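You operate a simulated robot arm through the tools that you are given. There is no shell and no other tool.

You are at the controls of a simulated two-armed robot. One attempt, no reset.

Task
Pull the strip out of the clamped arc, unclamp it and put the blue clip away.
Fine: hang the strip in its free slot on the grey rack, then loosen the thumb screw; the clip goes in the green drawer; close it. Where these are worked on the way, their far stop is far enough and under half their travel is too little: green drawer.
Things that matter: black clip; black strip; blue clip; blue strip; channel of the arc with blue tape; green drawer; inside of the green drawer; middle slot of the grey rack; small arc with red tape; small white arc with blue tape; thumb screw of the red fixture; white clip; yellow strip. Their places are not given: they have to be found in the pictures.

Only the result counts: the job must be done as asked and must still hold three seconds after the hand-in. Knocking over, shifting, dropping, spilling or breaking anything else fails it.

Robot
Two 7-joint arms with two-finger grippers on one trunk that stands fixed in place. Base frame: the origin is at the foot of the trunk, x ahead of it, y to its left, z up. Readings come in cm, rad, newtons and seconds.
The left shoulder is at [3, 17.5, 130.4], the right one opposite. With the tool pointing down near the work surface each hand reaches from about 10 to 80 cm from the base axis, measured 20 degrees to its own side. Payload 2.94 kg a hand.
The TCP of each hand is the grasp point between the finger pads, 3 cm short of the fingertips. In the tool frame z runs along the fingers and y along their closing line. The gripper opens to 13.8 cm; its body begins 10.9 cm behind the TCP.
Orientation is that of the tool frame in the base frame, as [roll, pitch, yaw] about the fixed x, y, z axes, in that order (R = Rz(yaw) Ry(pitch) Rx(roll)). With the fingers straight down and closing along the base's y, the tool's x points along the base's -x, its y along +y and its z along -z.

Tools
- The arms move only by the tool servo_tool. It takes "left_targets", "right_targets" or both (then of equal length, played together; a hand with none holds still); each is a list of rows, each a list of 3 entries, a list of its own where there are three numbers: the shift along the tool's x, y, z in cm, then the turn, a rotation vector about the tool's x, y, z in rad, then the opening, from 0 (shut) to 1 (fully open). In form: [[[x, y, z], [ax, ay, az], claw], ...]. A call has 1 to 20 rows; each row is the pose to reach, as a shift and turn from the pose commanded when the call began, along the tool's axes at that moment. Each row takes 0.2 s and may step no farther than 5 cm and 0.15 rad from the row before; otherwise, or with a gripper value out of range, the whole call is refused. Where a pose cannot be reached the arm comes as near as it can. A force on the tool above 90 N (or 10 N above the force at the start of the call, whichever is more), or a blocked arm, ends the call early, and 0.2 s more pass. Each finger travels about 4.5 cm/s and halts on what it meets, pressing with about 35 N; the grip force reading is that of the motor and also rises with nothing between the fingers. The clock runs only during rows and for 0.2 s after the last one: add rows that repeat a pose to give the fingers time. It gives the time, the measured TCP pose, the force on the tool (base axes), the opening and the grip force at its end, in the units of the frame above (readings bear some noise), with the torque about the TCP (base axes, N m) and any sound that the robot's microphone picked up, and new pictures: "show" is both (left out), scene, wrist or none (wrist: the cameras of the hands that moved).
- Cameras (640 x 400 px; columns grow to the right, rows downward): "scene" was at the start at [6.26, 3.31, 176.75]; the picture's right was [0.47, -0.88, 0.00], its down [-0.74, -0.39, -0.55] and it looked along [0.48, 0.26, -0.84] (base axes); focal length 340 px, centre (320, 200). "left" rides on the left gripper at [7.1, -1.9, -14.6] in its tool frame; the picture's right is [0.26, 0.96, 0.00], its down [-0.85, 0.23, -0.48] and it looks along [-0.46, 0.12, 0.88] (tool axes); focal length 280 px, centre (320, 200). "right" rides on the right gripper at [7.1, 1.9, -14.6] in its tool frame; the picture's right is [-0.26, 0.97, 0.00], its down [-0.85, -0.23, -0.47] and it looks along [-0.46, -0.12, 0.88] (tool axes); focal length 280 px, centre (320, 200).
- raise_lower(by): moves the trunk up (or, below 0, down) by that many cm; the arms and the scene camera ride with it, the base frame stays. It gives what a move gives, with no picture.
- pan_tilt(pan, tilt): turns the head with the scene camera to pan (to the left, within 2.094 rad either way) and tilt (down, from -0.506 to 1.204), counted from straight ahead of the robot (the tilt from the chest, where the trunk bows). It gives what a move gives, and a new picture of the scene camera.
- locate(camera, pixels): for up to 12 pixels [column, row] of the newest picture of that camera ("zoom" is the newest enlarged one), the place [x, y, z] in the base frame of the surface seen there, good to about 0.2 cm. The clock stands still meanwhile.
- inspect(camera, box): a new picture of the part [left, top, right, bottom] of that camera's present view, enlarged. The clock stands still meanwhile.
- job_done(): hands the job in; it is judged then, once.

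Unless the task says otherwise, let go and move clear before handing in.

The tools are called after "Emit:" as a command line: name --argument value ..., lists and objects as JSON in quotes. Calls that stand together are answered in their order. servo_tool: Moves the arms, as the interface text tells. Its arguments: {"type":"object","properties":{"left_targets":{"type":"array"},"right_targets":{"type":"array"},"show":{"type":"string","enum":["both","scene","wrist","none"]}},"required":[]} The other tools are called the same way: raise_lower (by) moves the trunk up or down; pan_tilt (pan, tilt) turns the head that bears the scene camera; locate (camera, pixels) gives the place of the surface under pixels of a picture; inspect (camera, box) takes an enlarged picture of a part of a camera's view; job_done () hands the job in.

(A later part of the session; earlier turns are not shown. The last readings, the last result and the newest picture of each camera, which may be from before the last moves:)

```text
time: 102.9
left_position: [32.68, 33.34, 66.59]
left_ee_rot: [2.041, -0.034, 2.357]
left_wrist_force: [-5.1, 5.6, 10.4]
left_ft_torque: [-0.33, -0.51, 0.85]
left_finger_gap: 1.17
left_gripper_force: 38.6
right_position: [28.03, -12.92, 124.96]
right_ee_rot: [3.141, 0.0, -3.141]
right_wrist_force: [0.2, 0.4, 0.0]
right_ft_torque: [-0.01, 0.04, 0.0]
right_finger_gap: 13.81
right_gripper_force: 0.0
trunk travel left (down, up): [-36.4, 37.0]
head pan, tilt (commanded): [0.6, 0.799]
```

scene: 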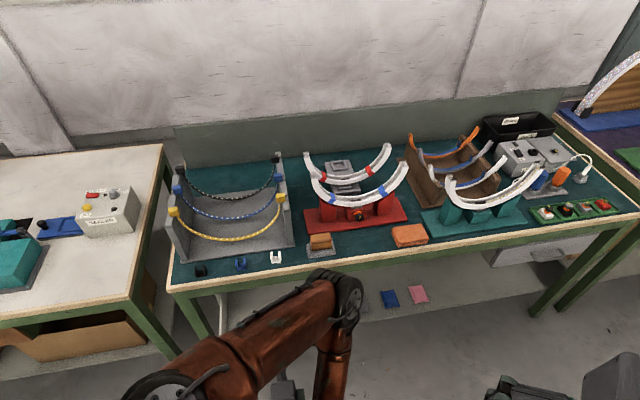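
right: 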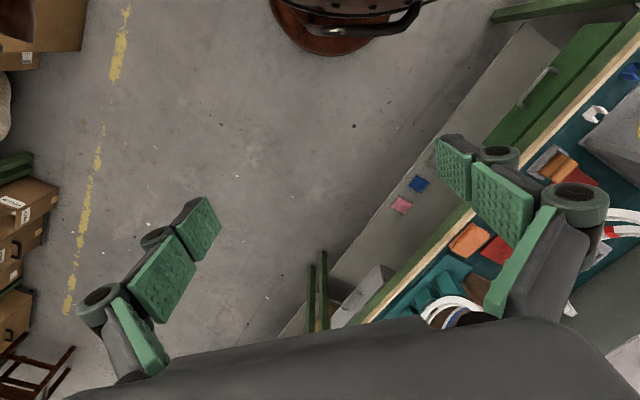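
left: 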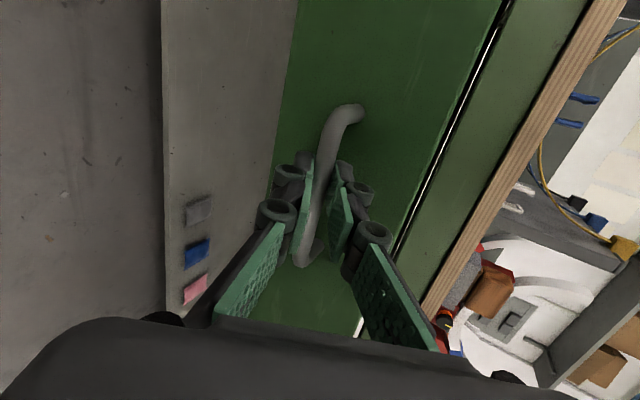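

Pulled about 15.8 cm now. I'll tilt the head down to see the drawer itself.

Emit:
pan_tilt --pan 0.85 --tilt 1.1

```text
time: 103.7
left_position: [32.66, 33.28, 66.56]
left_ee_rot: [2.042, -0.033, 2.356]
left_wrist_force: [-6.2, 7.7, 19.7]
left_ft_torque: [-0.3, -0.71, 0.69]
left_finger_gap: 1.14
left_gripper_force: 38.6
right_position: [27.96, -12.96, 124.97]
right_ee_rot: [3.14, 0.0, 3.141]
right_wrist_force: [-0.3, 0.2, 0.6]
right_ft_torque: [0.02, -0.01, 0.05]
right_finger_gap: 13.82
right_gripper_force: 0.0
trunk travel left (down, up): [-36.4, 37.0]
head pan, tilt (commanded): [0.85, 1.1]
```

scene: 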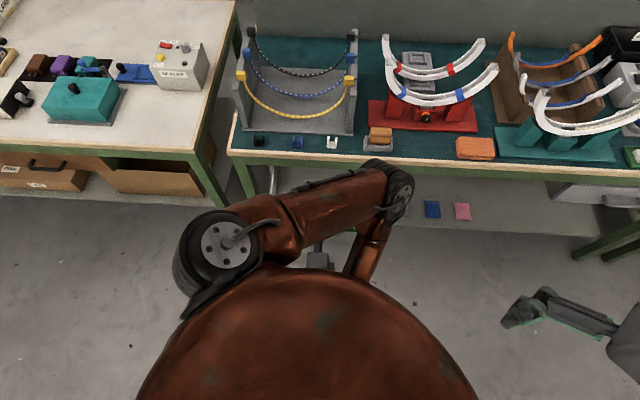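

Emit:
inspect --camera "scene" --box '[220, 130, 480, 280]'

Emit:
inspect --camera "right" --box '[300, 0, 640, 260]'

```text
2.46 times, centred on (350, 205) of scene
```

zoom: 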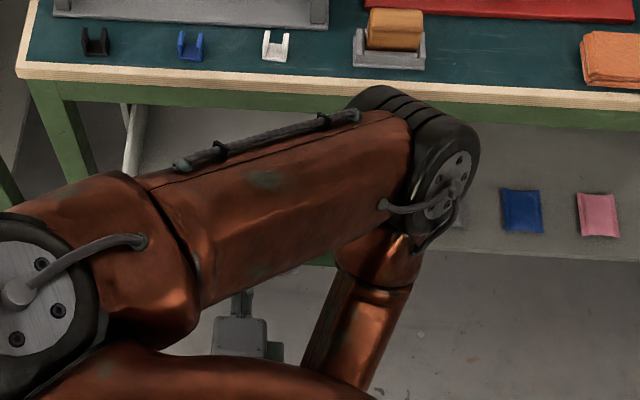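

```text
1.54 times, centred on (470, 130) of right
```

zoom: 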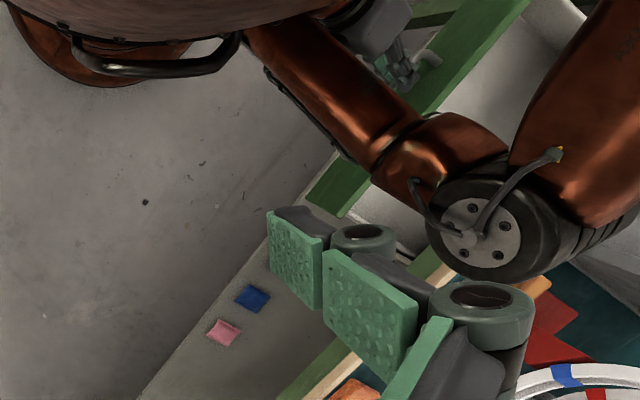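

The right-hand camera shows the drawer open with its pale interior visible. I'll pull a little further, checking for a stop.

Emit:
servo_tool --left_targets '[[[0, -0.28, -1.0], [0, 0, 0], 0.0], [[0, -0.73, -1.87], [0, 0, 0], 0.0], [[0, -1.18, -2.76], [0, 0, 0], 0.0], [[0, -1.64, -3.65], [0, 0, 0], 0.0]]' --show "none"

Emit:
inspect --camera "right" --box '[300, 0, 640, 260]'

```text
time: 104.7
left_position: [29.87, 30.41, 66.61]
left_ee_rot: [2.049, -0.033, 2.356]
left_wrist_force: [-7.4, 6.0, -0.4]
left_ft_torque: [-0.59, -0.59, 0.38]
left_finger_gap: 1.12
left_gripper_force: 38.3
right_position: [28.1, -12.93, 124.83]
right_ee_rot: [3.14, 0.001, -3.141]
right_wrist_force: [0.7, 0.8, 0.8]
right_ft_torque: [-0.02, -0.02, 0.05]
right_finger_gap: 13.81
right_gripper_force: 0.1
trunk travel left (down, up): [-36.4, 37.0]
head pan, tilt (commanded): [0.85, 1.1]
```

```text
1.54 times, centred on (470, 130) of right
```

zoom: 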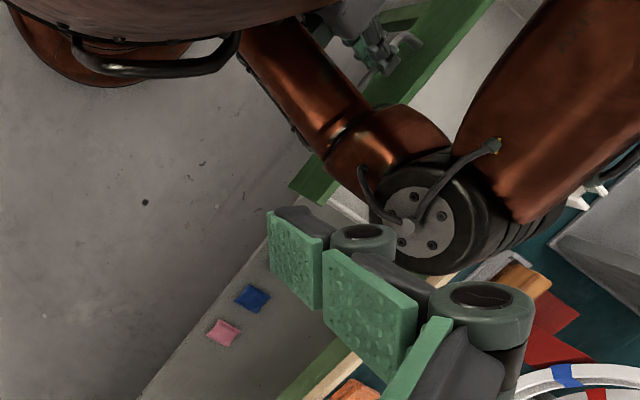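

Opened ~19.8 cm with no stop yet. I'll try 3 cm more.

Emit:
servo_tool --left_targets '[[[0, -0.45, -0.89], [0, 0, 0], 0.0], [[0, -0.91, -1.78], [0, 0, 0], 0.0], [[0, -1.36, -2.67], [0, 0, 0], 0.0], [[0, -1.36, -2.67], [0, 0, 0], 0.0]]' --show "none"

Emit:
pan_tilt --pan 0.6 --tilt 1.2

```text
time: 105.7
left_position: [27.73, 28.26, 66.62]
left_ee_rot: [2.047, -0.033, 2.358]
left_wrist_force: [-5.6, 2.3, -14.4]
left_ft_torque: [-0.77, -0.43, 0.44]
left_finger_gap: 1.15
left_gripper_force: 38.8
right_position: [28.06, -12.82, 124.9]
right_ee_rot: [3.14, -0.001, 3.141]
right_wrist_force: [0.4, 0.2, -0.3]
right_ft_torque: [0.05, -0.01, 0.04]
right_finger_gap: 13.79
right_gripper_force: 0.1
trunk travel left (down, up): [-36.4, 37.0]
head pan, tilt (commanded): [0.85, 1.1]
```

```text
time: 106.5
left_position: [27.72, 28.25, 66.56]
left_ee_rot: [2.046, -0.033, 2.357]
left_wrist_force: [-3.4, 0.8, -20.7]
left_ft_torque: [-0.78, -0.44, 0.35]
left_finger_gap: 1.13
left_gripper_force: 37.9
right_position: [28.15, -12.81, 124.81]
right_ee_rot: [-3.14, -0.001, 3.141]
right_wrist_force: [-0.5, 0.4, -1.3]
right_ft_torque: [0.02, -0.01, 0.03]
right_finger_gap: 13.79
right_gripper_force: 0.1
trunk travel left (down, up): [-36.4, 37.0]
head pan, tilt (commanded): [0.6, 1.201]
```

scene: 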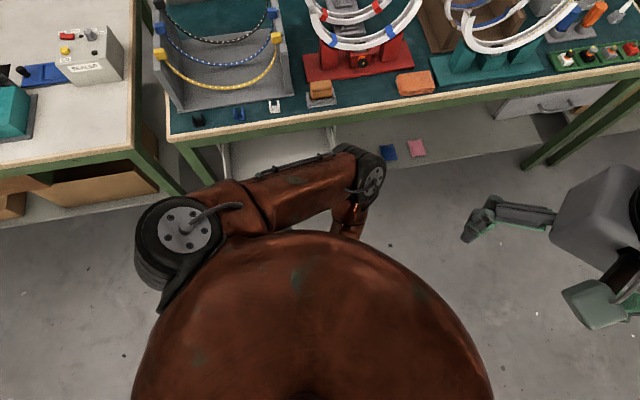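

Opened ~22.8 cm and still moving freely; one more gentle 2 cm to look for the stop.

Emit:
servo_tool --left_targets '[[[0, -0.27, -0.98], [0, 0, 0], 0.0], [[0, -0.73, -1.87], [0, 0, 0], 0.0], [[0, -0.73, -1.87], [0, 0, 0], 0.0]]' --show "wrist"

```text
time: 107.3
left_position: [26.37, 26.82, 66.75]
left_ee_rot: [2.055, -0.034, 2.359]
left_wrist_force: [-5.0, 5.3, -38.8]
left_ft_torque: [-1.03, -0.37, 0.05]
left_finger_gap: 1.14
left_gripper_force: 37.9
right_position: [28.16, -12.67, 124.87]
right_ee_rot: [-3.141, -0.003, -3.141]
right_wrist_force: [0.0, 1.0, -0.4]
right_ft_torque: [0.01, 0.01, 0.03]
right_finger_gap: 13.82
right_gripper_force: 0.1
trunk travel left (down, up): [-36.4, 37.0]
head pan, tilt (commanded): [0.6, 1.201]
```

left: 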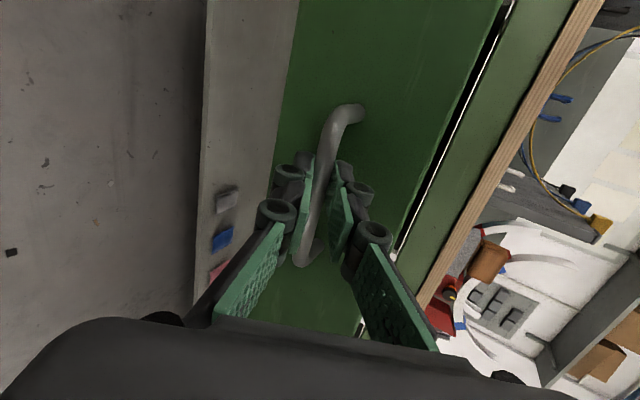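

Opened about 24.8 cm, well past any half-travel. I'll release the bar, back off 3 cm and lift the hand.

Emit:
servo_tool --left_targets '[[[0, 0, 0], [0, 0, 0], 0.15], [[0, 0, 0], [0, 0, 0], 0.3], [[0, 0, 0], [0, 0, 0], 0.3], [[0, 0, -1.5], [0, 0, 0], 0.3], [[0, 0, -3.0], [0, 0, 0], 0.3], [[0, 2.5, -4.3], [0, 0, 0], 0.3], [[0, 5.0, -5.6], [0, 0, 0], 0.3], [[0, 8.0, -7.1], [0, 0, 0], 0.3]]' --show "both"

```text
time: 109.3
left_position: [27.22, 25.4, 76.43]
left_ee_rot: [1.988, 0.011, 2.351]
left_wrist_force: [0.1, 0.2, -0.6]
left_ft_torque: [0.0, 0.0, 0.0]
left_finger_gap: 4.16
left_gripper_force: 0.0
right_position: [28.18, -13.07, 124.91]
right_ee_rot: [3.141, -0.001, 3.14]
right_wrist_force: [0.0, 0.0, 0.9]
right_ft_torque: [0.02, 0.03, 0.03]
right_finger_gap: 13.8
right_gripper_force: 0.0
trunk travel left (down, up): [-36.4, 37.0]
head pan, tilt (commanded): [0.6, 1.201]
stopped in row 8 (left hand): the arm was blocked; the commanded pose is now the measured one
```

scene: 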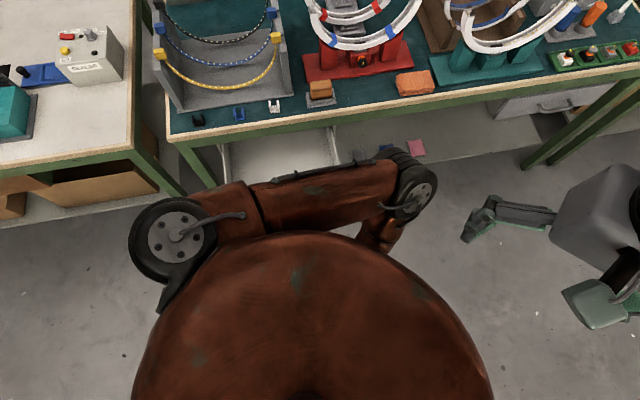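
left: 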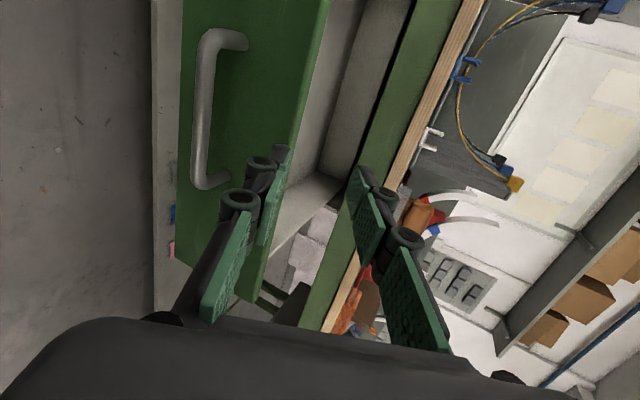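

The hand was briefly blocked near the trunk, but the drawer's open interior is visible. I'll move up and forward while tilting the hand down, away from the body.

Emit:
servo_tool --left_targets '[[[0, 4.0, 0.05], [0.13, 0, 0], 0.3], [[0, 8.0, 0.1], [0.26, 0, 0], 0.3], [[0, 12.1, 0.1], [0.39, 0, 0], 0.3], [[0, 16.1, 0.15], [0.52, 0, 0], 0.3], [[0, 20.1, 0.2], [0.65, 0, 0], 0.3], [[0, 24.2, 0.2], [0.8, 0, 0], 0.3]]' --show "both"

```text
time: 110.3
left_position: [28.87, 28.8, 87.11]
left_ee_rot: [2.354, -0.079, 2.424]
left_wrist_force: [0.3, -0.1, 0.2]
left_ft_torque: [0.02, -0.03, 0.01]
left_finger_gap: 4.12
left_gripper_force: 0.1
left hand out of reach, approached as far as the arm can: row 3, 4
right_position: [26.82, -13.9, 125.7]
right_ee_rot: [-3.13, -0.017, -3.093]
right_wrist_force: [-10.1, -9.8, 4.4]
right_ft_torque: [0.9, -0.58, 0.68]
right_finger_gap: 13.44
right_gripper_force: 0.1
trunk travel left (down, up): [-36.4, 37.0]
head pan, tilt (commanded): [0.6, 1.201]
stopped in row 4 (right hand): the force on the tool passed its limit at 178 N (the readings are from after the stop); the commanded pose is now the measured one
```

scene: 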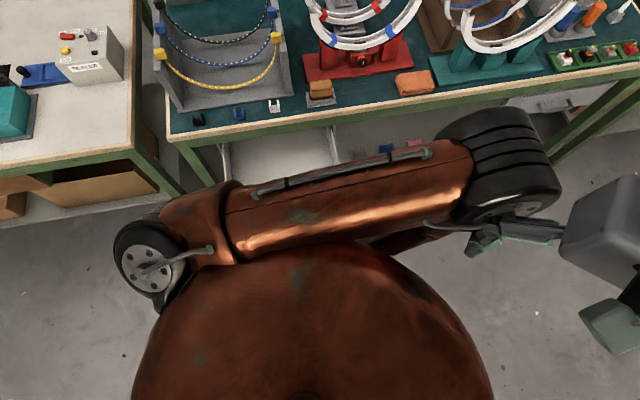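
left: 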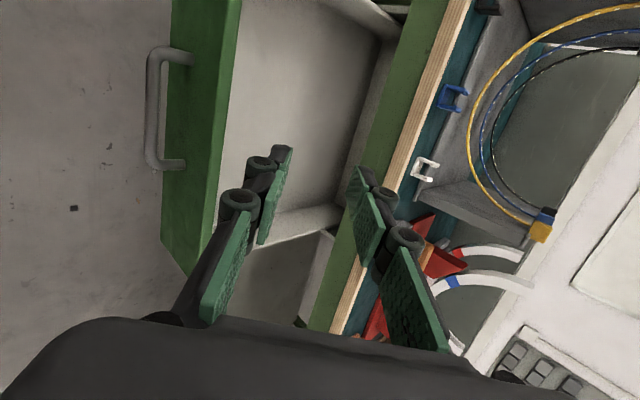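

The left elbow swung right and bumped the right gripper. I'll move the right hand away to the right first.

Emit:
servo_tool --right_targets '[[[0, -3, 0], [0, 0, 0], 0.9], [[0, -7, 0], [0, 0, 0], 0.8], [[0, -11, 0], [0, 0, 0], 0.7], [[0, -15, 0], [0, 0, 0], 0.6], [[0, -19, 0], [0, 0, 0], 0.5], [[0, -22, 0], [0, 0, 0], 0.5]]' --show "scene"

```text
time: 111.7
left_position: [29.08, 28.83, 87.05]
left_ee_rot: [2.357, -0.079, 2.422]
left_wrist_force: [0.9, -0.1, -0.1]
left_ft_torque: [0.0, 0.01, 0.01]
left_finger_gap: 4.13
left_gripper_force: 0.0
right_position: [28.02, -34.37, 125.79]
right_ee_rot: [-3.132, -0.017, -3.096]
right_wrist_force: [0.4, -0.1, 0.2]
right_ft_torque: [0.01, 0.03, -0.01]
right_finger_gap: 6.91
right_gripper_force: 0.0
right hand out of reach, approached as far as the arm can: row 6
trunk travel left (down, up): [-36.4, 37.0]
head pan, tilt (commanded): [0.6, 1.201]
```

scene: 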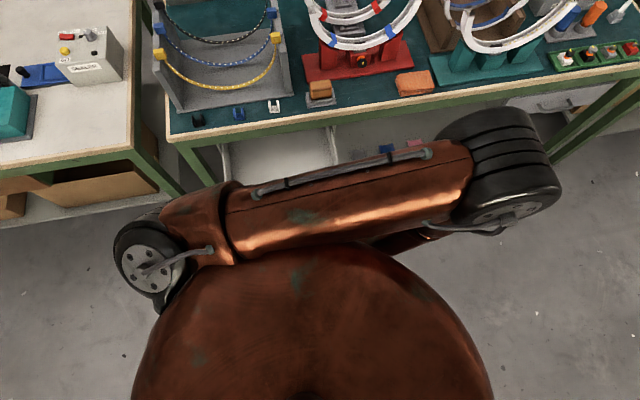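

The right hand is clear. Now I'll extend the left hand forward and up to (45,45,100) with a small tilt, which earlier let the elbow return to the left.

Emit:
servo_tool --left_targets '[[[-0.05, 3.6, 0.97], [0.069, -0.015, 0.002], 0.3], [[-0.1, 7.2, 1.94], [0.138, -0.029, 0.005], 0.3], [[-0.14, 10.8, 2.91], [0.206, -0.044, 0.007], 0.3], [[-0.19, 14.5, 3.89], [0.275, -0.059, 0.009], 0.3], [[-0.24, 18.1, 4.86], [0.344, -0.073, 0.011], 0.3], [[-0.28, 21.7, 5.83], [0.413, -0.088, 0.014], 0.3], [[-0.33, 25.3, 6.8], [0.4814, -0.1027, 0.0158], 0.3], [[-0.33, 25.3, 6.8], [0.4814, -0.1027, 0.0158], 0.3]]' --show "both"

```text
time: 113.5
left_position: [41.67, 41.79, 97.62]
left_ee_rot: [2.75, -0.018, 2.368]
left_wrist_force: [0.2, -0.1, 0.3]
left_ft_torque: [-0.01, 0.0, -0.01]
left_finger_gap: 4.14
left_gripper_force: 0.2
left hand out of reach, approached as far as the arm can: row 1, 2, 3, 6, 7, 8
right_position: [27.98, -34.4, 125.83]
right_ee_rot: [-3.131, -0.019, -3.095]
right_wrist_force: [0.4, -0.5, -0.7]
right_ft_torque: [0.04, 0.03, 0.0]
right_finger_gap: 6.9
right_gripper_force: 0.0
trunk travel left (down, up): [-36.4, 37.0]
head pan, tilt (commanded): [0.6, 1.201]
```

scene: 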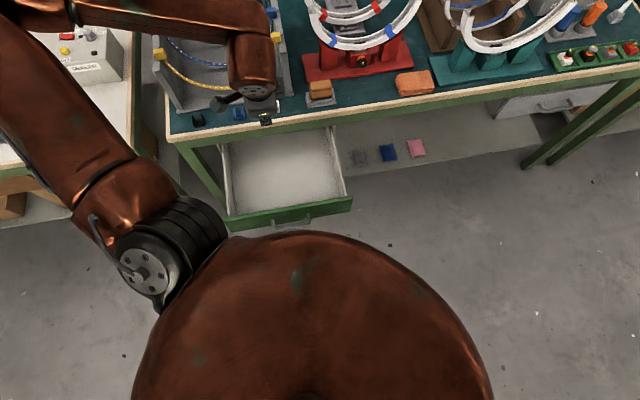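
left: 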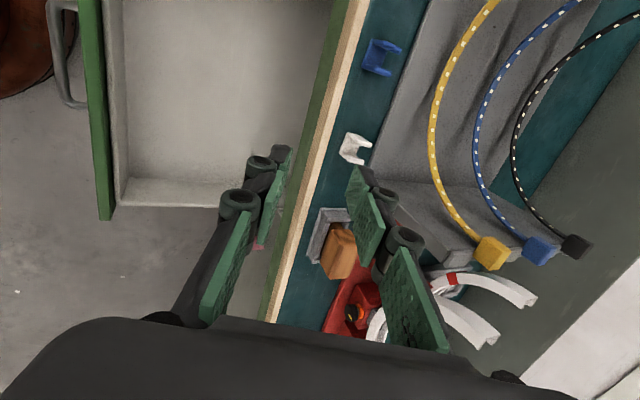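

The elbow is back on the left and the open drawer is clearly visible at (285,170). I'll check the arm posture.

Emit:
pan_tilt --pan 0.9 --tilt 0.8

```text
time: 114.3
left_position: [41.64, 41.72, 97.68]
left_ee_rot: [2.747, -0.02, 2.366]
left_wrist_force: [-0.2, 0.0, 0.5]
left_ft_torque: [0.0, 0.05, -0.02]
left_finger_gap: 4.14
left_gripper_force: 0.0
right_position: [28.0, -34.34, 125.7]
right_ee_rot: [-3.131, -0.016, -3.097]
right_wrist_force: [-0.1, -0.2, 0.4]
right_ft_torque: [-0.03, -0.02, 0.0]
right_finger_gap: 6.91
right_gripper_force: 0.0
trunk travel left (down, up): [-36.4, 37.0]
head pan, tilt (commanded): [0.901, 0.799]
```

scene: 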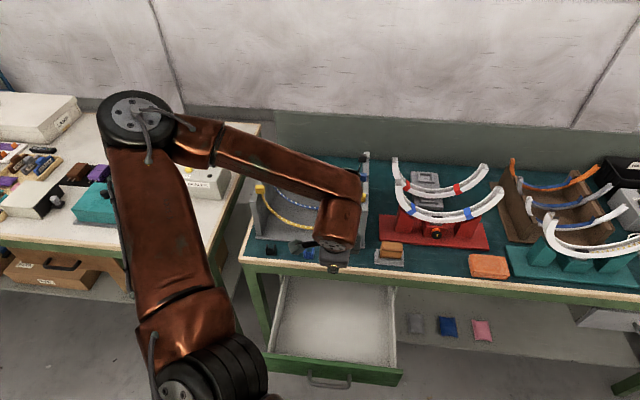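

The arm is in the elbow-high posture again. I'll try moving directly toward a point above the blue clip.

Emit:
servo_tool --left_targets '[[[2.7, 1.85, 0.76], [0, 0, 0], 0.4], [[5.4, 3.7, 1.5], [0, 0, 0], 0.4], [[8, 5.55, 2.28], [0, 0, 0], 0.4], [[8, 8.3, 3.4], [0, 0, 0], 0.4], [[8, 11.1, 4.56], [0, 0, 0], 0.4]]' --show "wrist"

```text
time: 115.5
left_position: [43.27, 45.24, 92.94]
left_ee_rot: [2.737, -0.02, 2.373]
left_wrist_force: [0.8, 0.5, 0.3]
left_ft_torque: [0.0, -0.03, -0.01]
left_finger_gap: 5.53
left_gripper_force: 0.1
left hand out of reach, approached as far as the arm can: row 1, 2, 3, 4, 5
right_position: [27.9, -34.22, 125.82]
right_ee_rot: [-3.131, -0.017, -3.096]
right_wrist_force: [-0.4, -0.4, 0.0]
right_ft_torque: [-0.03, -0.03, 0.0]
right_finger_gap: 6.88
right_gripper_force: 0.0
trunk travel left (down, up): [-36.4, 37.0]
head pan, tilt (commanded): [0.901, 0.799]
```

left: 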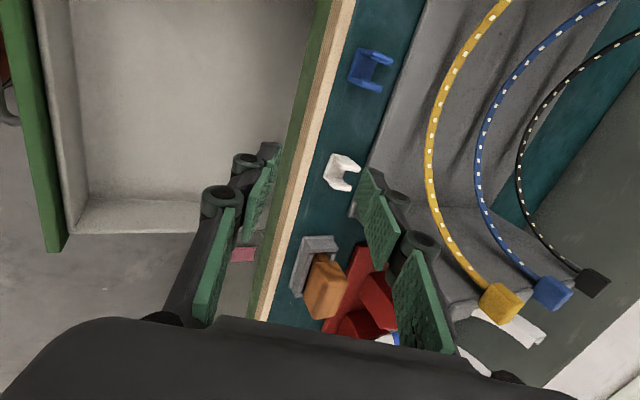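

It's caught at the same joint limit. I'll raise the trunk 15 cm, go back to the start-like pose, then repeat the pitch-forward manoeuvre that gave the good posture.

Emit:
raise_lower --by 15

Emit:
servo_tool --left_targets '[[[0.39, -1.08, -3.65], [0.049, 0.017, -0.095], 0.4], [[0.78, -2.15, -7.3], [0.098, 0.034, -0.19], 0.4], [[1.17, -3.23, -10.95], [0.147, 0.051, -0.286], 0.4], [[1.56, -4.3, -14.6], [0.196, 0.068, -0.381], 0.4], [[1.96, -5.38, -18.25], [0.245, 0.085, -0.476], 0.4], [[2.35, -6.46, -21.9], [0.294, 0.103, -0.571], 0.4], [[2.74, -7.53, -25.55], [0.343, 0.12, -0.667], 0.4], [[3.13, -8.61, -29.2], [0.392, 0.1367, -0.7619], 0.4], [[3.13, -8.61, -29.2], [0.392, 0.1367, -0.7619], 0.4]]' --show "scene"

```text
time: 117.3
left_position: [42.69, 45.33, 110.49]
left_ee_rot: [2.7, 0.024, 2.375]
left_wrist_force: [0.3, -0.4, 0.0]
left_ft_torque: [0.02, 0.01, -0.01]
left_finger_gap: 5.51
left_gripper_force: 0.2
right_position: [27.94, -34.16, 140.9]
right_ee_rot: [-3.134, -0.019, -3.094]
right_wrist_force: [0.2, 0.5, 0.7]
right_ft_torque: [0.04, 0.01, -0.03]
right_finger_gap: 6.91
right_gripper_force: 0.0
trunk travel left (down, up): [-51.4, 22.0]
head pan, tilt (commanded): [0.901, 0.799]
```

```text
time: 119.3
left_position: [25.83, 32.95, 132.87]
left_ee_rot: [-3.138, 0.057, -3.14]
left_wrist_force: [-0.6, -0.3, -0.5]
left_ft_torque: [0.0, 0.0, -0.03]
left_finger_gap: 5.5
left_gripper_force: 0.1
right_position: [27.93, -34.15, 140.88]
right_ee_rot: [-3.134, -0.017, -3.095]
right_wrist_force: [0.1, 0.3, -0.4]
right_ft_torque: [-0.01, 0.02, 0.02]
right_finger_gap: 6.91
right_gripper_force: 0.1
trunk travel left (down, up): [-51.4, 22.0]
head pan, tilt (commanded): [0.901, 0.799]
```

scene: 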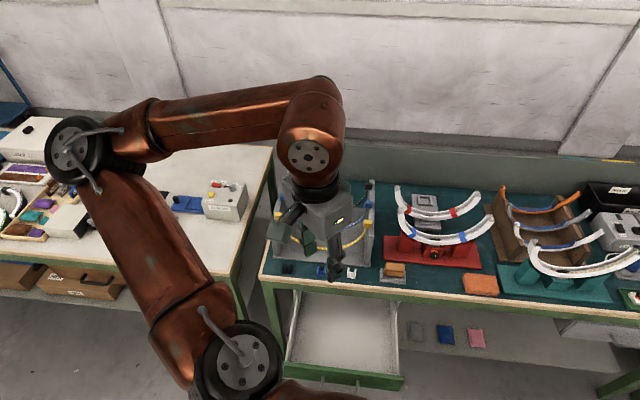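

Back in the start-like posture. Repeating the pitch-forward manoeuvre.

Emit:
servo_tool --left_targets '[[[-2.6, 0.5, 2.4], [0, -0.134, 0], 0.4], [[-5.2, 1, 4.8], [0, -0.268, 0], 0.4], [[-7.8, 1.5, 7.2], [0, -0.402, 0], 0.4], [[-10.4, 2, 9.6], [0, -0.536, 0], 0.4], [[-13, 2.5, 12], [0, -0.67, 0], 0.4], [[-15.6, 3, 14.4], [0, -0.804, 0], 0.4], [[-18.2, 3.5, 16.8], [0, -0.938, 0], 0.4], [[-20.8, 4, 19.2], [0, -1.072, 0], 0.4], [[-23.4, 4.5, 21.6], [0, -1.206, 0], 0.4], [[-26, 5, 24], [0, -1.34, 0], 0.4]]' --show "scene"

```text
time: 121.7
left_position: [54.81, 42.06, 116.23]
left_ee_rot: [1.992, 0.997, 1.896]
left_wrist_force: [0.5, -0.4, -0.3]
left_ft_torque: [0.02, -0.01, 0.09]
left_finger_gap: 5.53
left_gripper_force: 0.1
left hand out of reach, approached as far as the arm can: row 6, 7, 8
right_position: [28.07, -34.39, 140.72]
right_ee_rot: [-3.134, -0.021, -3.092]
right_wrist_force: [0.3, -1.3, -0.9]
right_ft_torque: [0.04, 0.06, -0.02]
right_finger_gap: 6.91
right_gripper_force: 0.0
trunk travel left (down, up): [-51.4, 22.0]
head pan, tilt (commanded): [0.901, 0.799]
stopped in row 10 (left hand): the arm was blocked; the commanded pose is now the measured one
```

scene: 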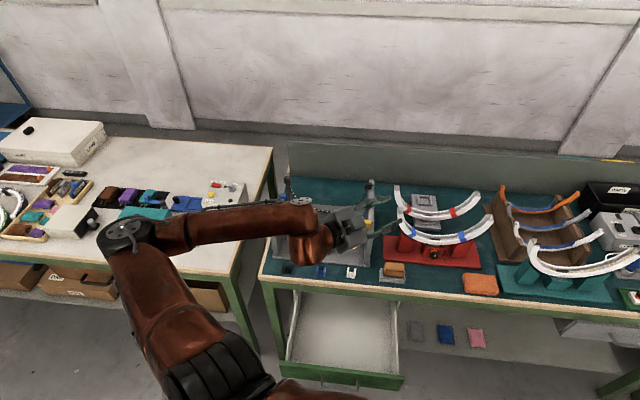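

It stopped in an odd orientation; I'll check where the elbow and hand are.

Emit:
locate --camera "scene" --pixels '[[125, 235], [160, 230], [240, 225], [315, 235], [350, 230], [170, 300], [220, 370]]'

Emit:
inspect --camera "scene" --box '[80, 170, 440, 400]'

```text
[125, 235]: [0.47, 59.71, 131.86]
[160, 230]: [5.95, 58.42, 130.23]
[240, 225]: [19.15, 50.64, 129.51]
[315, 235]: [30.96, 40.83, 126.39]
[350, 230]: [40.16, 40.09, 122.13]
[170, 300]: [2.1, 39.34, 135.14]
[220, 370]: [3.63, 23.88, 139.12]
```

```text
1.74 times, centred on (260, 285) of scene
```

zoom: 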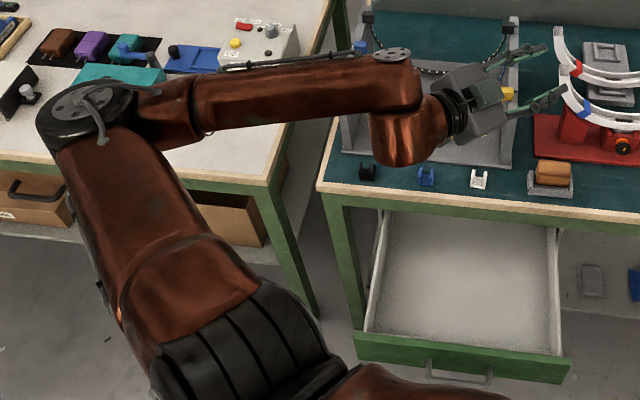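

The elbow is left at shoulder height with the hand pointing forward but rolled ~0.5 rad. I'll extend forward while rolling it back, as worked before.

Emit:
servo_tool --left_targets '[[[-0.93, 1.85, 3.15], [0, 0, -0.13], 0.4], [[-1.87, 3.7, 6.31], [0, 0, -0.26], 0.4], [[-2.8, 5.56, 9.46], [0, 0, -0.4], 0.4], [[-3.73, 7.41, 12.62], [0, 0, -0.54], 0.4], [[-3.73, 7.41, 12.62], [0, 0, -0.54], 0.4]]' --show "scene"

```text
time: 122.9
left_position: [68.49, 46.25, 120.27]
left_ee_rot: [-3.083, 1.347, -3.118]
left_wrist_force: [0.3, 0.3, 0.0]
left_ft_torque: [0.01, 0.02, 0.01]
left_finger_gap: 5.51
left_gripper_force: 0.1
right_position: [27.86, -34.18, 140.99]
right_ee_rot: [-3.131, -0.017, -3.095]
right_wrist_force: [-0.7, -0.1, 0.0]
right_ft_torque: [0.01, -0.02, -0.01]
right_finger_gap: 6.9
right_gripper_force: 0.0
trunk travel left (down, up): [-51.4, 22.0]
head pan, tilt (commanded): [0.901, 0.799]
```

scene: 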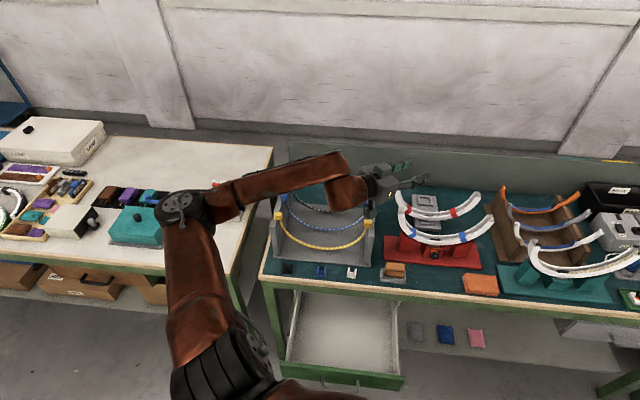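

Good posture regained. I'll now rotate to the square orientation with 0.5 rad tilt in place.

Emit:
servo_tool --left_targets '[[[0.28, 0.42, -0.24], [-0.0755, 0.0881, -0.0553], 0.4], [[0.55, 0.83, -0.47], [-0.151, 0.1762, -0.1106], 0.4], [[0.83, 1.25, -0.71], [-0.2266, 0.2643, -0.1659], 0.4], [[1.1, 1.66, -0.95], [-0.3021, 0.3524, -0.2212], 0.4], [[1.38, 2.08, -1.18], [-0.3776, 0.4405, -0.2766], 0.4], [[1.65, 2.49, -1.42], [-0.4531, 0.5286, -0.3319], 0.4], [[1.93, 2.91, -1.66], [-0.5287, 0.6167, -0.3872], 0.4], [[2.2, 3.32, -1.89], [-0.6042, 0.7048, -0.4425], 0.4], [[2.48, 3.74, -2.13], [-0.6797, 0.7929, -0.4978], 0.4], [[2.48, 3.74, -2.13], [-0.6797, 0.7929, -0.4978], 0.4]]' --show "scene"

```text
time: 125.1
left_position: [66.28, 50.05, 118.13]
left_ee_rot: [3.14, 0.502, -2.359]
left_wrist_force: [0.3, -0.1, 0.4]
left_ft_torque: [0.02, -0.02, -0.06]
left_finger_gap: 5.48
left_gripper_force: 0.0
right_position: [27.88, -34.15, 140.81]
right_ee_rot: [-3.133, -0.015, -3.094]
right_wrist_force: [0.8, -0.3, -0.3]
right_ft_torque: [-0.02, -0.03, 0.01]
right_finger_gap: 6.88
right_gripper_force: 0.1
trunk travel left (down, up): [-51.4, 22.0]
head pan, tilt (commanded): [0.901, 0.799]
```

scene: 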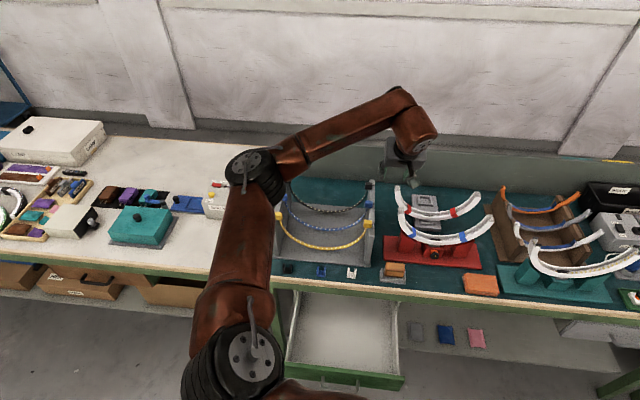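

Square posture regained at (66.3,50.1,118.1). I'll move across to above the blue clip with the tilt reduced to 0.3.

Emit:
servo_tool --left_targets '[[[2.27, 3.3, -0.1], [0, 0.033, 0], 0.4], [[4.55, 6.6, -0.2], [0, 0.067, 0], 0.4], [[6.82, 9.9, -0.3], [0, 0.1, 0], 0.4], [[9.09, 13.2, -0.41], [0, 0.133, 0], 0.4], [[11.37, 16.5, -0.51], [0, 0.167, 0], 0.4], [[13.64, 19.8, -0.61], [0, 0.2, 0], 0.4], [[13.64, 19.8, -0.61], [0, 0.2, 0], 0.4]]' --show "both"

```text
time: 126.7
left_position: [43.56, 55.36, 112.19]
left_ee_rot: [3.14, 0.299, -2.359]
left_wrist_force: [0.5, -0.3, 0.7]
left_ft_torque: [-0.01, 0.02, -0.02]
left_finger_gap: 5.54
left_gripper_force: 0.0
right_position: [28.03, -34.14, 140.77]
right_ee_rot: [-3.132, -0.018, -3.096]
right_wrist_force: [0.2, 0.3, -0.2]
right_ft_torque: [0.03, 0.03, -0.02]
right_finger_gap: 6.9
right_gripper_force: 0.1
trunk travel left (down, up): [-51.4, 22.0]
head pan, tilt (commanded): [0.901, 0.799]
```

scene: 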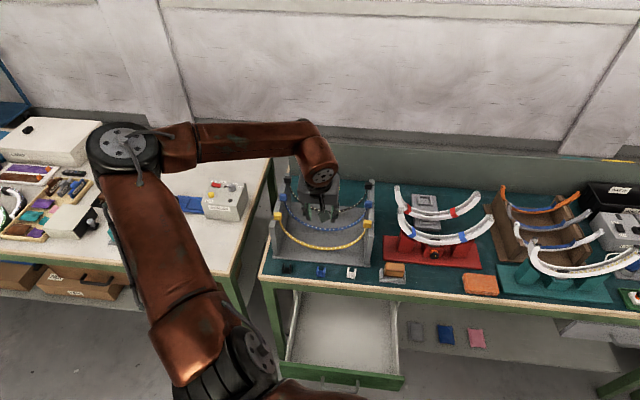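
left: 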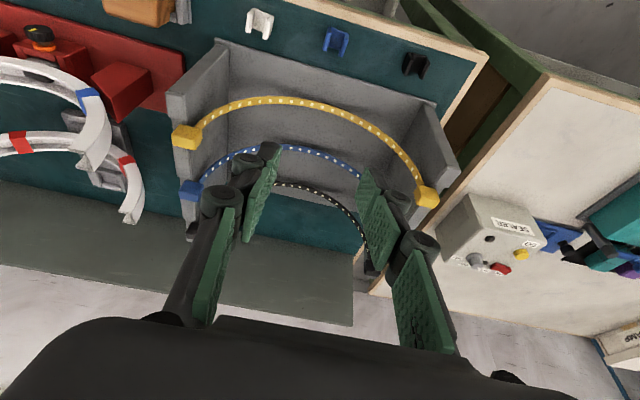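

Above the clip at z≈112 with good posture. I'll measure the blue clip closely from both cameras.

Emit:
inspect --camera "left" --box '[310, 15, 360, 65]'

Emit:
inspect --camera "scene" --box '[300, 255, 345, 285]'

Emit:
locate --camera "zoom" --pixels '[[265, 150], [270, 220], [380, 150], [375, 215], [320, 240], [320, 200], [285, 120], [360, 120], [310, 280], [350, 275]]'

```text
8.00 times, centred on (335, 40) of left
```

zoom: 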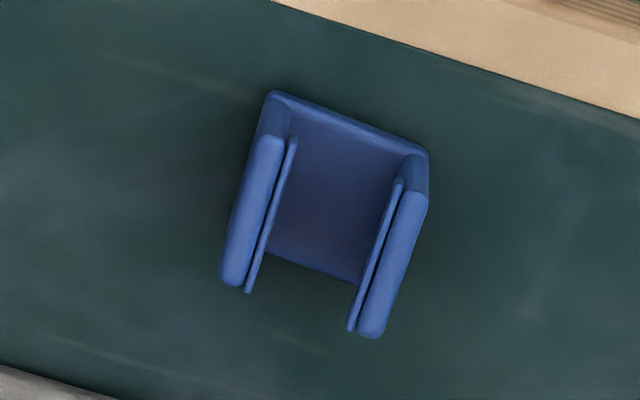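

```text
13.33 times, centred on (322, 270) of scene
```

zoom: 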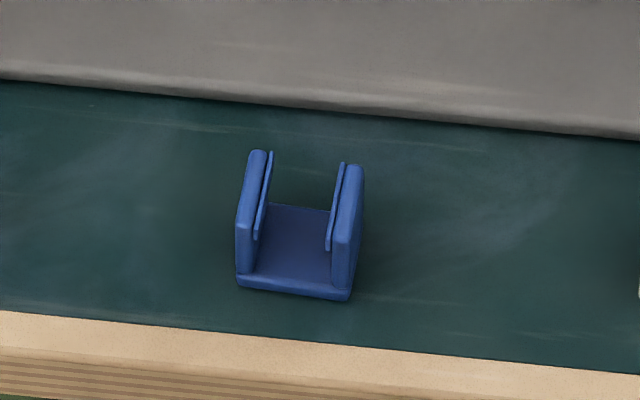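

```text
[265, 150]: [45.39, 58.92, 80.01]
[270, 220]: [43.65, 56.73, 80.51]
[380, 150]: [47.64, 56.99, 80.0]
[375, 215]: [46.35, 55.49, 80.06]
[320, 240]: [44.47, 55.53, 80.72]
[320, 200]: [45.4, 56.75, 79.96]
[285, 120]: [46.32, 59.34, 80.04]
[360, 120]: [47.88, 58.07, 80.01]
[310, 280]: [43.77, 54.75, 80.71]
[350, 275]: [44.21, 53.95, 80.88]
```

Emit:
locate --camera "zoom" --pixels '[[259, 155], [250, 190], [243, 225], [355, 170], [349, 205], [342, 240], [245, 260], [350, 270], [240, 282], [348, 294], [290, 288], [340, 285]]'

Emit:
inspect --camera "left" --box '[310, 15, 360, 65]'

Emit:
locate --camera "zoom" --pixels '[[262, 145], [235, 270], [410, 200], [372, 325], [250, 205], [395, 260], [330, 180], [415, 165], [275, 100]]'

```text
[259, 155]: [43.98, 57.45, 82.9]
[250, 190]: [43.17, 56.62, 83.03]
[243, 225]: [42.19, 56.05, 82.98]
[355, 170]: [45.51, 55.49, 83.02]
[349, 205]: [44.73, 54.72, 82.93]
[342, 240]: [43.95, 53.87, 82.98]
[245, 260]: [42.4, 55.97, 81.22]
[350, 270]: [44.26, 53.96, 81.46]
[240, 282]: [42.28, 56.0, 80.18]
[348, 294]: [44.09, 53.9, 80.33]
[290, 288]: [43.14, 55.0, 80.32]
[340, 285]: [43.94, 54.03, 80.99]
```

```text
8.00 times, centred on (335, 40) of left
```

zoom: 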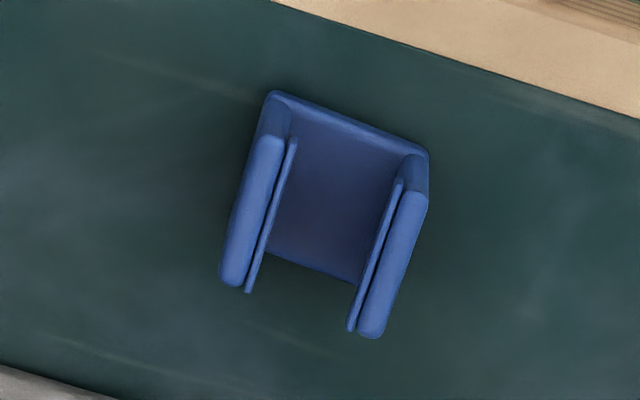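

```text
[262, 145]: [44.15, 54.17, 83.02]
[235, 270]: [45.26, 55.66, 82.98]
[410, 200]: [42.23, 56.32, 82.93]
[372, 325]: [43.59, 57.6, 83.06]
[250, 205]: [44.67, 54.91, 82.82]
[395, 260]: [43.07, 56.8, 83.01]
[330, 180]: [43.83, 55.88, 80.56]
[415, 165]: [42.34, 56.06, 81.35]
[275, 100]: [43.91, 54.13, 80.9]
```

The clip's walls span a≈-9.9..-6.8, b≈69–71.9 with tops at z=83.0. I'll lower the trunk by 25 cm, staying above it.

Emit:
raise_lower --by -25

Emit:
inspect --camera "left" --box '[200, 40, 440, 200]'

```text
time: 129.3
left_position: [43.46, 55.4, 87.17]
left_ee_rot: [3.139, 0.302, -2.358]
left_wrist_force: [-0.6, -0.4, 0.6]
left_ft_torque: [0.01, -0.01, 0.04]
left_finger_gap: 5.52
left_gripper_force: 0.0
right_position: [30.28, -34.26, 114.51]
right_ee_rot: [-3.137, -0.074, -3.097]
right_wrist_force: [0.0, 0.2, 0.4]
right_ft_torque: [0.0, -0.04, 0.0]
right_finger_gap: 6.89
right_gripper_force: 0.1
trunk travel left (down, up): [-26.4, 47.0]
head pan, tilt (commanded): [0.901, 0.799]
```

```text
2.50 times, centred on (320, 120) of left
```

zoom: 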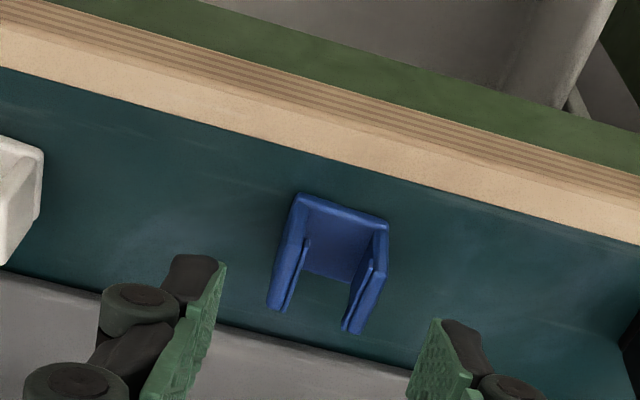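

Fingers straddle the clip. I'll lower 3.8 cm and close on it.

Emit:
servo_tool --left_targets '[[[0.5, -0.05, 1.3], [0, 0, 0], 0.4], [[1.0, -0.09, 2.6], [0, 0, 0], 0.4], [[1.37, -0.09, 3.56], [0, 0, 0], 0.4], [[1.37, -0.09, 3.56], [0, 0, 0], 0.4]]' --show "none"

Emit:
inspect --camera "left" --box '[220, 80, 420, 210]'

Emit:
locate --camera "zoom" --pixels '[[168, 215], [165, 225], [485, 290], [480, 300], [310, 220], [330, 330], [290, 260], [380, 300]]'

```text
time: 130.3
left_position: [43.29, 55.1, 83.36]
left_ee_rot: [3.139, 0.302, -2.358]
left_wrist_force: [0.2, 0.8, -0.2]
left_ft_torque: [-0.01, 0.03, -0.01]
left_finger_gap: 5.53
left_gripper_force: 0.0
right_position: [30.3, -34.22, 114.46]
right_ee_rot: [-3.137, -0.073, -3.094]
right_wrist_force: [0.1, 1.0, -0.4]
right_ft_torque: [-0.01, -0.02, -0.02]
right_finger_gap: 6.91
right_gripper_force: 0.1
trunk travel left (down, up): [-26.4, 47.0]
head pan, tilt (commanded): [0.901, 0.799]
```

```text
3.08 times, centred on (320, 145) of left
```

zoom: 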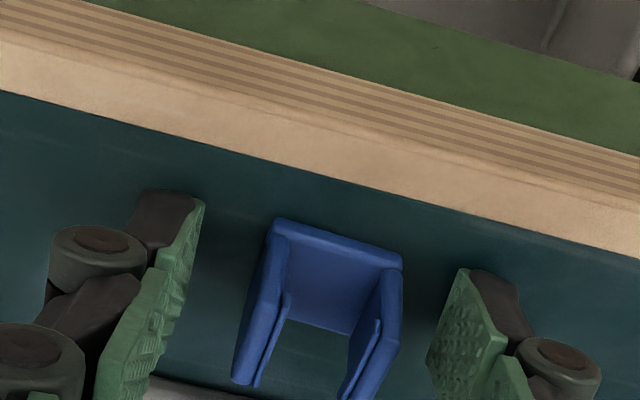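

```text
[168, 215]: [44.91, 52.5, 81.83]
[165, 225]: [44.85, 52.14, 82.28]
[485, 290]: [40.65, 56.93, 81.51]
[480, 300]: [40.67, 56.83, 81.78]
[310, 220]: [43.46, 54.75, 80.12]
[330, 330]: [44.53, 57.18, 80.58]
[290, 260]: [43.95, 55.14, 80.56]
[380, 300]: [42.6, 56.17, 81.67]
```

Tips are ~0.5 cm higher than needed. I'll ease down 0.4 cm and forward 0.5 cm, then close.

Emit:
servo_tool --left_targets '[[[-0.36, 0, 0.53], [0, 0, 0], 0.4], [[-0.36, 0, 0.53], [0, 0, 0], 0.3], [[-0.36, 0, 0.53], [0, 0, 0], 0.2], [[-0.36, 0, 0.53], [0, 0, 0], 0.12], [[-0.36, 0, 0.53], [0, 0, 0], 0.12], [[-0.36, 0, 0.53], [0, 0, 0], 0.12]]' --show "none"

Emit:
inspect --camera "left" --box '[220, 80, 420, 210]'

```text
time: 131.7
left_position: [43.73, 55.48, 83.14]
left_ee_rot: [3.14, 0.306, -2.358]
left_wrist_force: [6.2, 3.9, 23.5]
left_ft_torque: [0.05, -0.16, 0.0]
left_finger_gap: 2.87
left_gripper_force: 34.7
right_position: [30.17, -34.27, 114.39]
right_ee_rot: [-3.14, -0.072, -3.095]
right_wrist_force: [-0.5, 0.3, 0.3]
right_ft_torque: [0.04, 0.0, -0.02]
right_finger_gap: 6.93
right_gripper_force: 0.1
trunk travel left (down, up): [-26.4, 47.0]
head pan, tilt (commanded): [0.901, 0.799]
```

```text
3.08 times, centred on (320, 145) of left
```

zoom: 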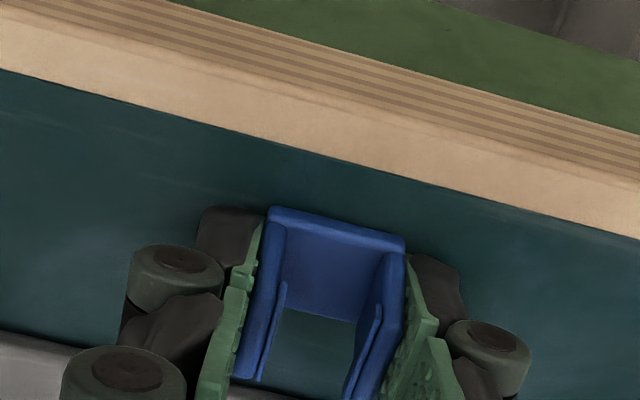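

The clip is gripped (2.87 cm, 35 N). I'll lift it 4 cm and check it comes along.

Emit:
servo_tool --left_targets '[[[-0.3, 0, -0.95], [0, 0, 0], 0.12], [[-0.6, 0, -1.91], [0, 0, 0], 0.12], [[-1.2, 0, -3.82], [0, 0, 0], 0.12]]' --show "wrist"

Emit:
raise_lower --by 10

Emit:
pan_tilt --pan 0.8 --tilt 1.0

```text
time: 132.5
left_position: [43.75, 55.52, 86.96]
left_ee_rot: [3.138, 0.299, -2.358]
left_wrist_force: [-0.3, 0.1, -0.7]
left_ft_torque: [0.04, -0.01, -0.01]
left_finger_gap: 2.87
left_gripper_force: 35.3
right_position: [30.28, -34.22, 114.45]
right_ee_rot: [-3.137, -0.072, -3.096]
right_wrist_force: [0.2, -0.3, 0.0]
right_ft_torque: [-0.02, -0.05, 0.01]
right_finger_gap: 6.88
right_gripper_force: 0.0
trunk travel left (down, up): [-26.4, 47.0]
head pan, tilt (commanded): [0.901, 0.799]
```

left: 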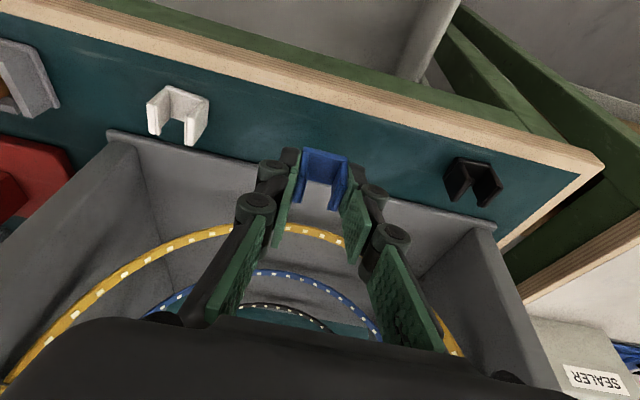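

```text
time: 133.8
left_position: [43.73, 55.42, 96.88]
left_ee_rot: [3.139, 0.301, -2.358]
left_wrist_force: [0.3, 0.2, -0.7]
left_ft_torque: [-0.01, -0.04, 0.0]
left_finger_gap: 2.87
left_gripper_force: 35.6
right_position: [30.33, -34.17, 124.39]
right_ee_rot: [-3.136, -0.073, -3.095]
right_wrist_force: [0.1, -0.2, 0.7]
right_ft_torque: [0.01, 0.03, 0.02]
right_finger_gap: 6.91
right_gripper_force: 0.0
trunk travel left (down, up): [-36.4, 37.0]
head pan, tilt (commanded): [0.901, 0.799]
```

```text
time: 134.5
left_position: [43.78, 55.51, 97.05]
left_ee_rot: [3.139, 0.3, -2.358]
left_wrist_force: [0.6, 0.3, -0.9]
left_ft_torque: [0.01, -0.01, -0.01]
left_finger_gap: 2.84
left_gripper_force: 35.0
right_position: [30.15, -34.12, 124.59]
right_ee_rot: [-3.136, -0.073, -3.095]
right_wrist_force: [-0.3, 0.2, 0.4]
right_ft_torque: [0.0, 0.01, 0.01]
right_finger_gap: 6.88
right_gripper_force: 0.1
trunk travel left (down, up): [-36.4, 37.0]
head pan, tilt (commanded): [0.799, 1.0]
```

scene: 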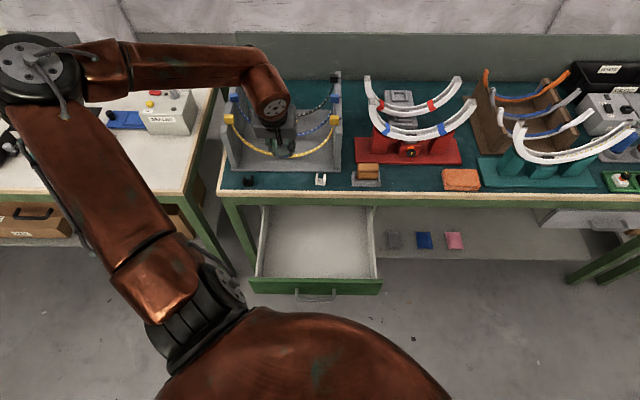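

The clip is held clear. I'll measure the drawer interior: floor, walls and front.

Emit:
locate --camera "scene" --pixels '[[320, 220], [320, 250], [320, 270], [290, 240], [350, 240], [262, 230], [375, 240], [315, 281], [260, 281], [378, 282], [320, 209], [260, 255]]'

Emit:
inspect --camera "scene" --box '[220, 170, 420, 310]'

```text
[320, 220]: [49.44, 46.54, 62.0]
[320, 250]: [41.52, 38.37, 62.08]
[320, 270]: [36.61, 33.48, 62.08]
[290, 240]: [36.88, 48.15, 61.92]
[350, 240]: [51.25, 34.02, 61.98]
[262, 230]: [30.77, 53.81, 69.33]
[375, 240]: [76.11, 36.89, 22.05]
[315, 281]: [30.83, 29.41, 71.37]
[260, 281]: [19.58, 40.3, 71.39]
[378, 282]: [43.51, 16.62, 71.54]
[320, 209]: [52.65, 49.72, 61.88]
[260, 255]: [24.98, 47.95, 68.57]
```

```text
2.86 times, centred on (320, 240) of scene
```

zoom: 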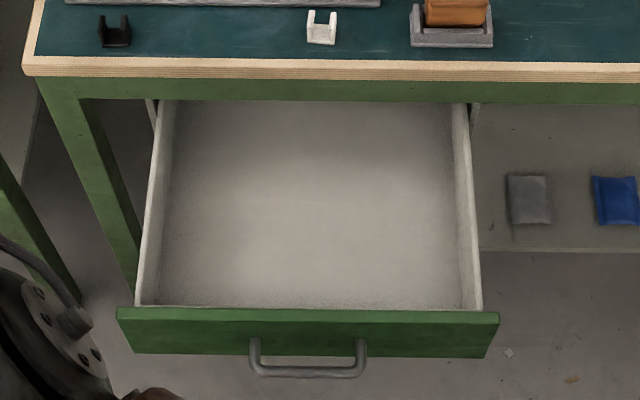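

Drawer floor is at z=62.0, open from b≈44 to under the bench at b≈67. I'll carry the clip to a=-2, b=59 at this height.

Emit:
servo_tool --left_targets '[[[2.68, -1.6, -0.83], [0, 0, 0], 0.12], [[5.35, -3.15, -1.67], [0, 0, 0], 0.12], [[8.0, -4.7, -2.5], [0, 0, 0], 0.12], [[10.7, -6.3, -3.33], [0, 0, 0], 0.12], [[10.7, -6.3, -3.33], [0, 0, 0], 0.12]]' --show "both"

```text
time: 135.7
left_position: [40.15, 43.16, 96.84]
left_ee_rot: [3.139, 0.3, -2.358]
left_wrist_force: [-0.8, 0.1, 0.1]
left_ft_torque: [-0.01, 0.02, -0.02]
left_finger_gap: 2.84
left_gripper_force: 34.9
right_position: [30.32, -34.21, 124.49]
right_ee_rot: [-3.137, -0.073, -3.095]
right_wrist_force: [0.4, 0.6, 0.2]
right_ft_torque: [-0.01, -0.02, 0.03]
right_finger_gap: 6.91
right_gripper_force: 0.1
trunk travel left (down, up): [-36.4, 37.0]
head pan, tilt (commanded): [0.799, 1.0]
```

scene: 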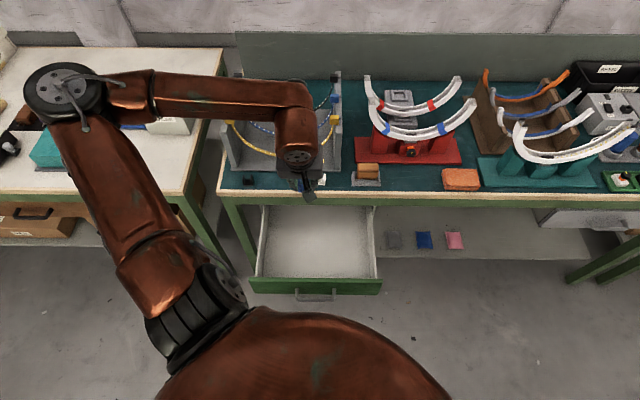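
left: 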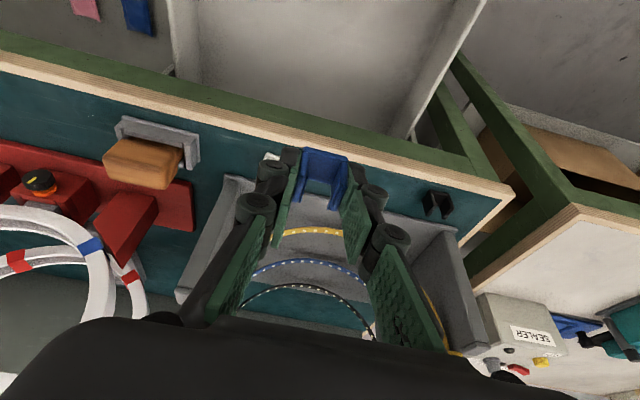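

Reached. Before lowering with the trunk I'll check the elbow's height over the left table.

Emit:
locate --camera "scene" --pixels '[[60, 85], [95, 100], [130, 95], [45, 155], [165, 125], [100, 130], [160, 60], [120, 200], [200, 300]]'

```text
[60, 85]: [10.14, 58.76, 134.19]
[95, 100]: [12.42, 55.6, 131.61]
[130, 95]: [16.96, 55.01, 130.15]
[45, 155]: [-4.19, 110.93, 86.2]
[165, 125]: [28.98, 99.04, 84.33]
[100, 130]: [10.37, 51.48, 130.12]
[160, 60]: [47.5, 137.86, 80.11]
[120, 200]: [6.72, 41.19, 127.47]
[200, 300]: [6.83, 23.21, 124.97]
```

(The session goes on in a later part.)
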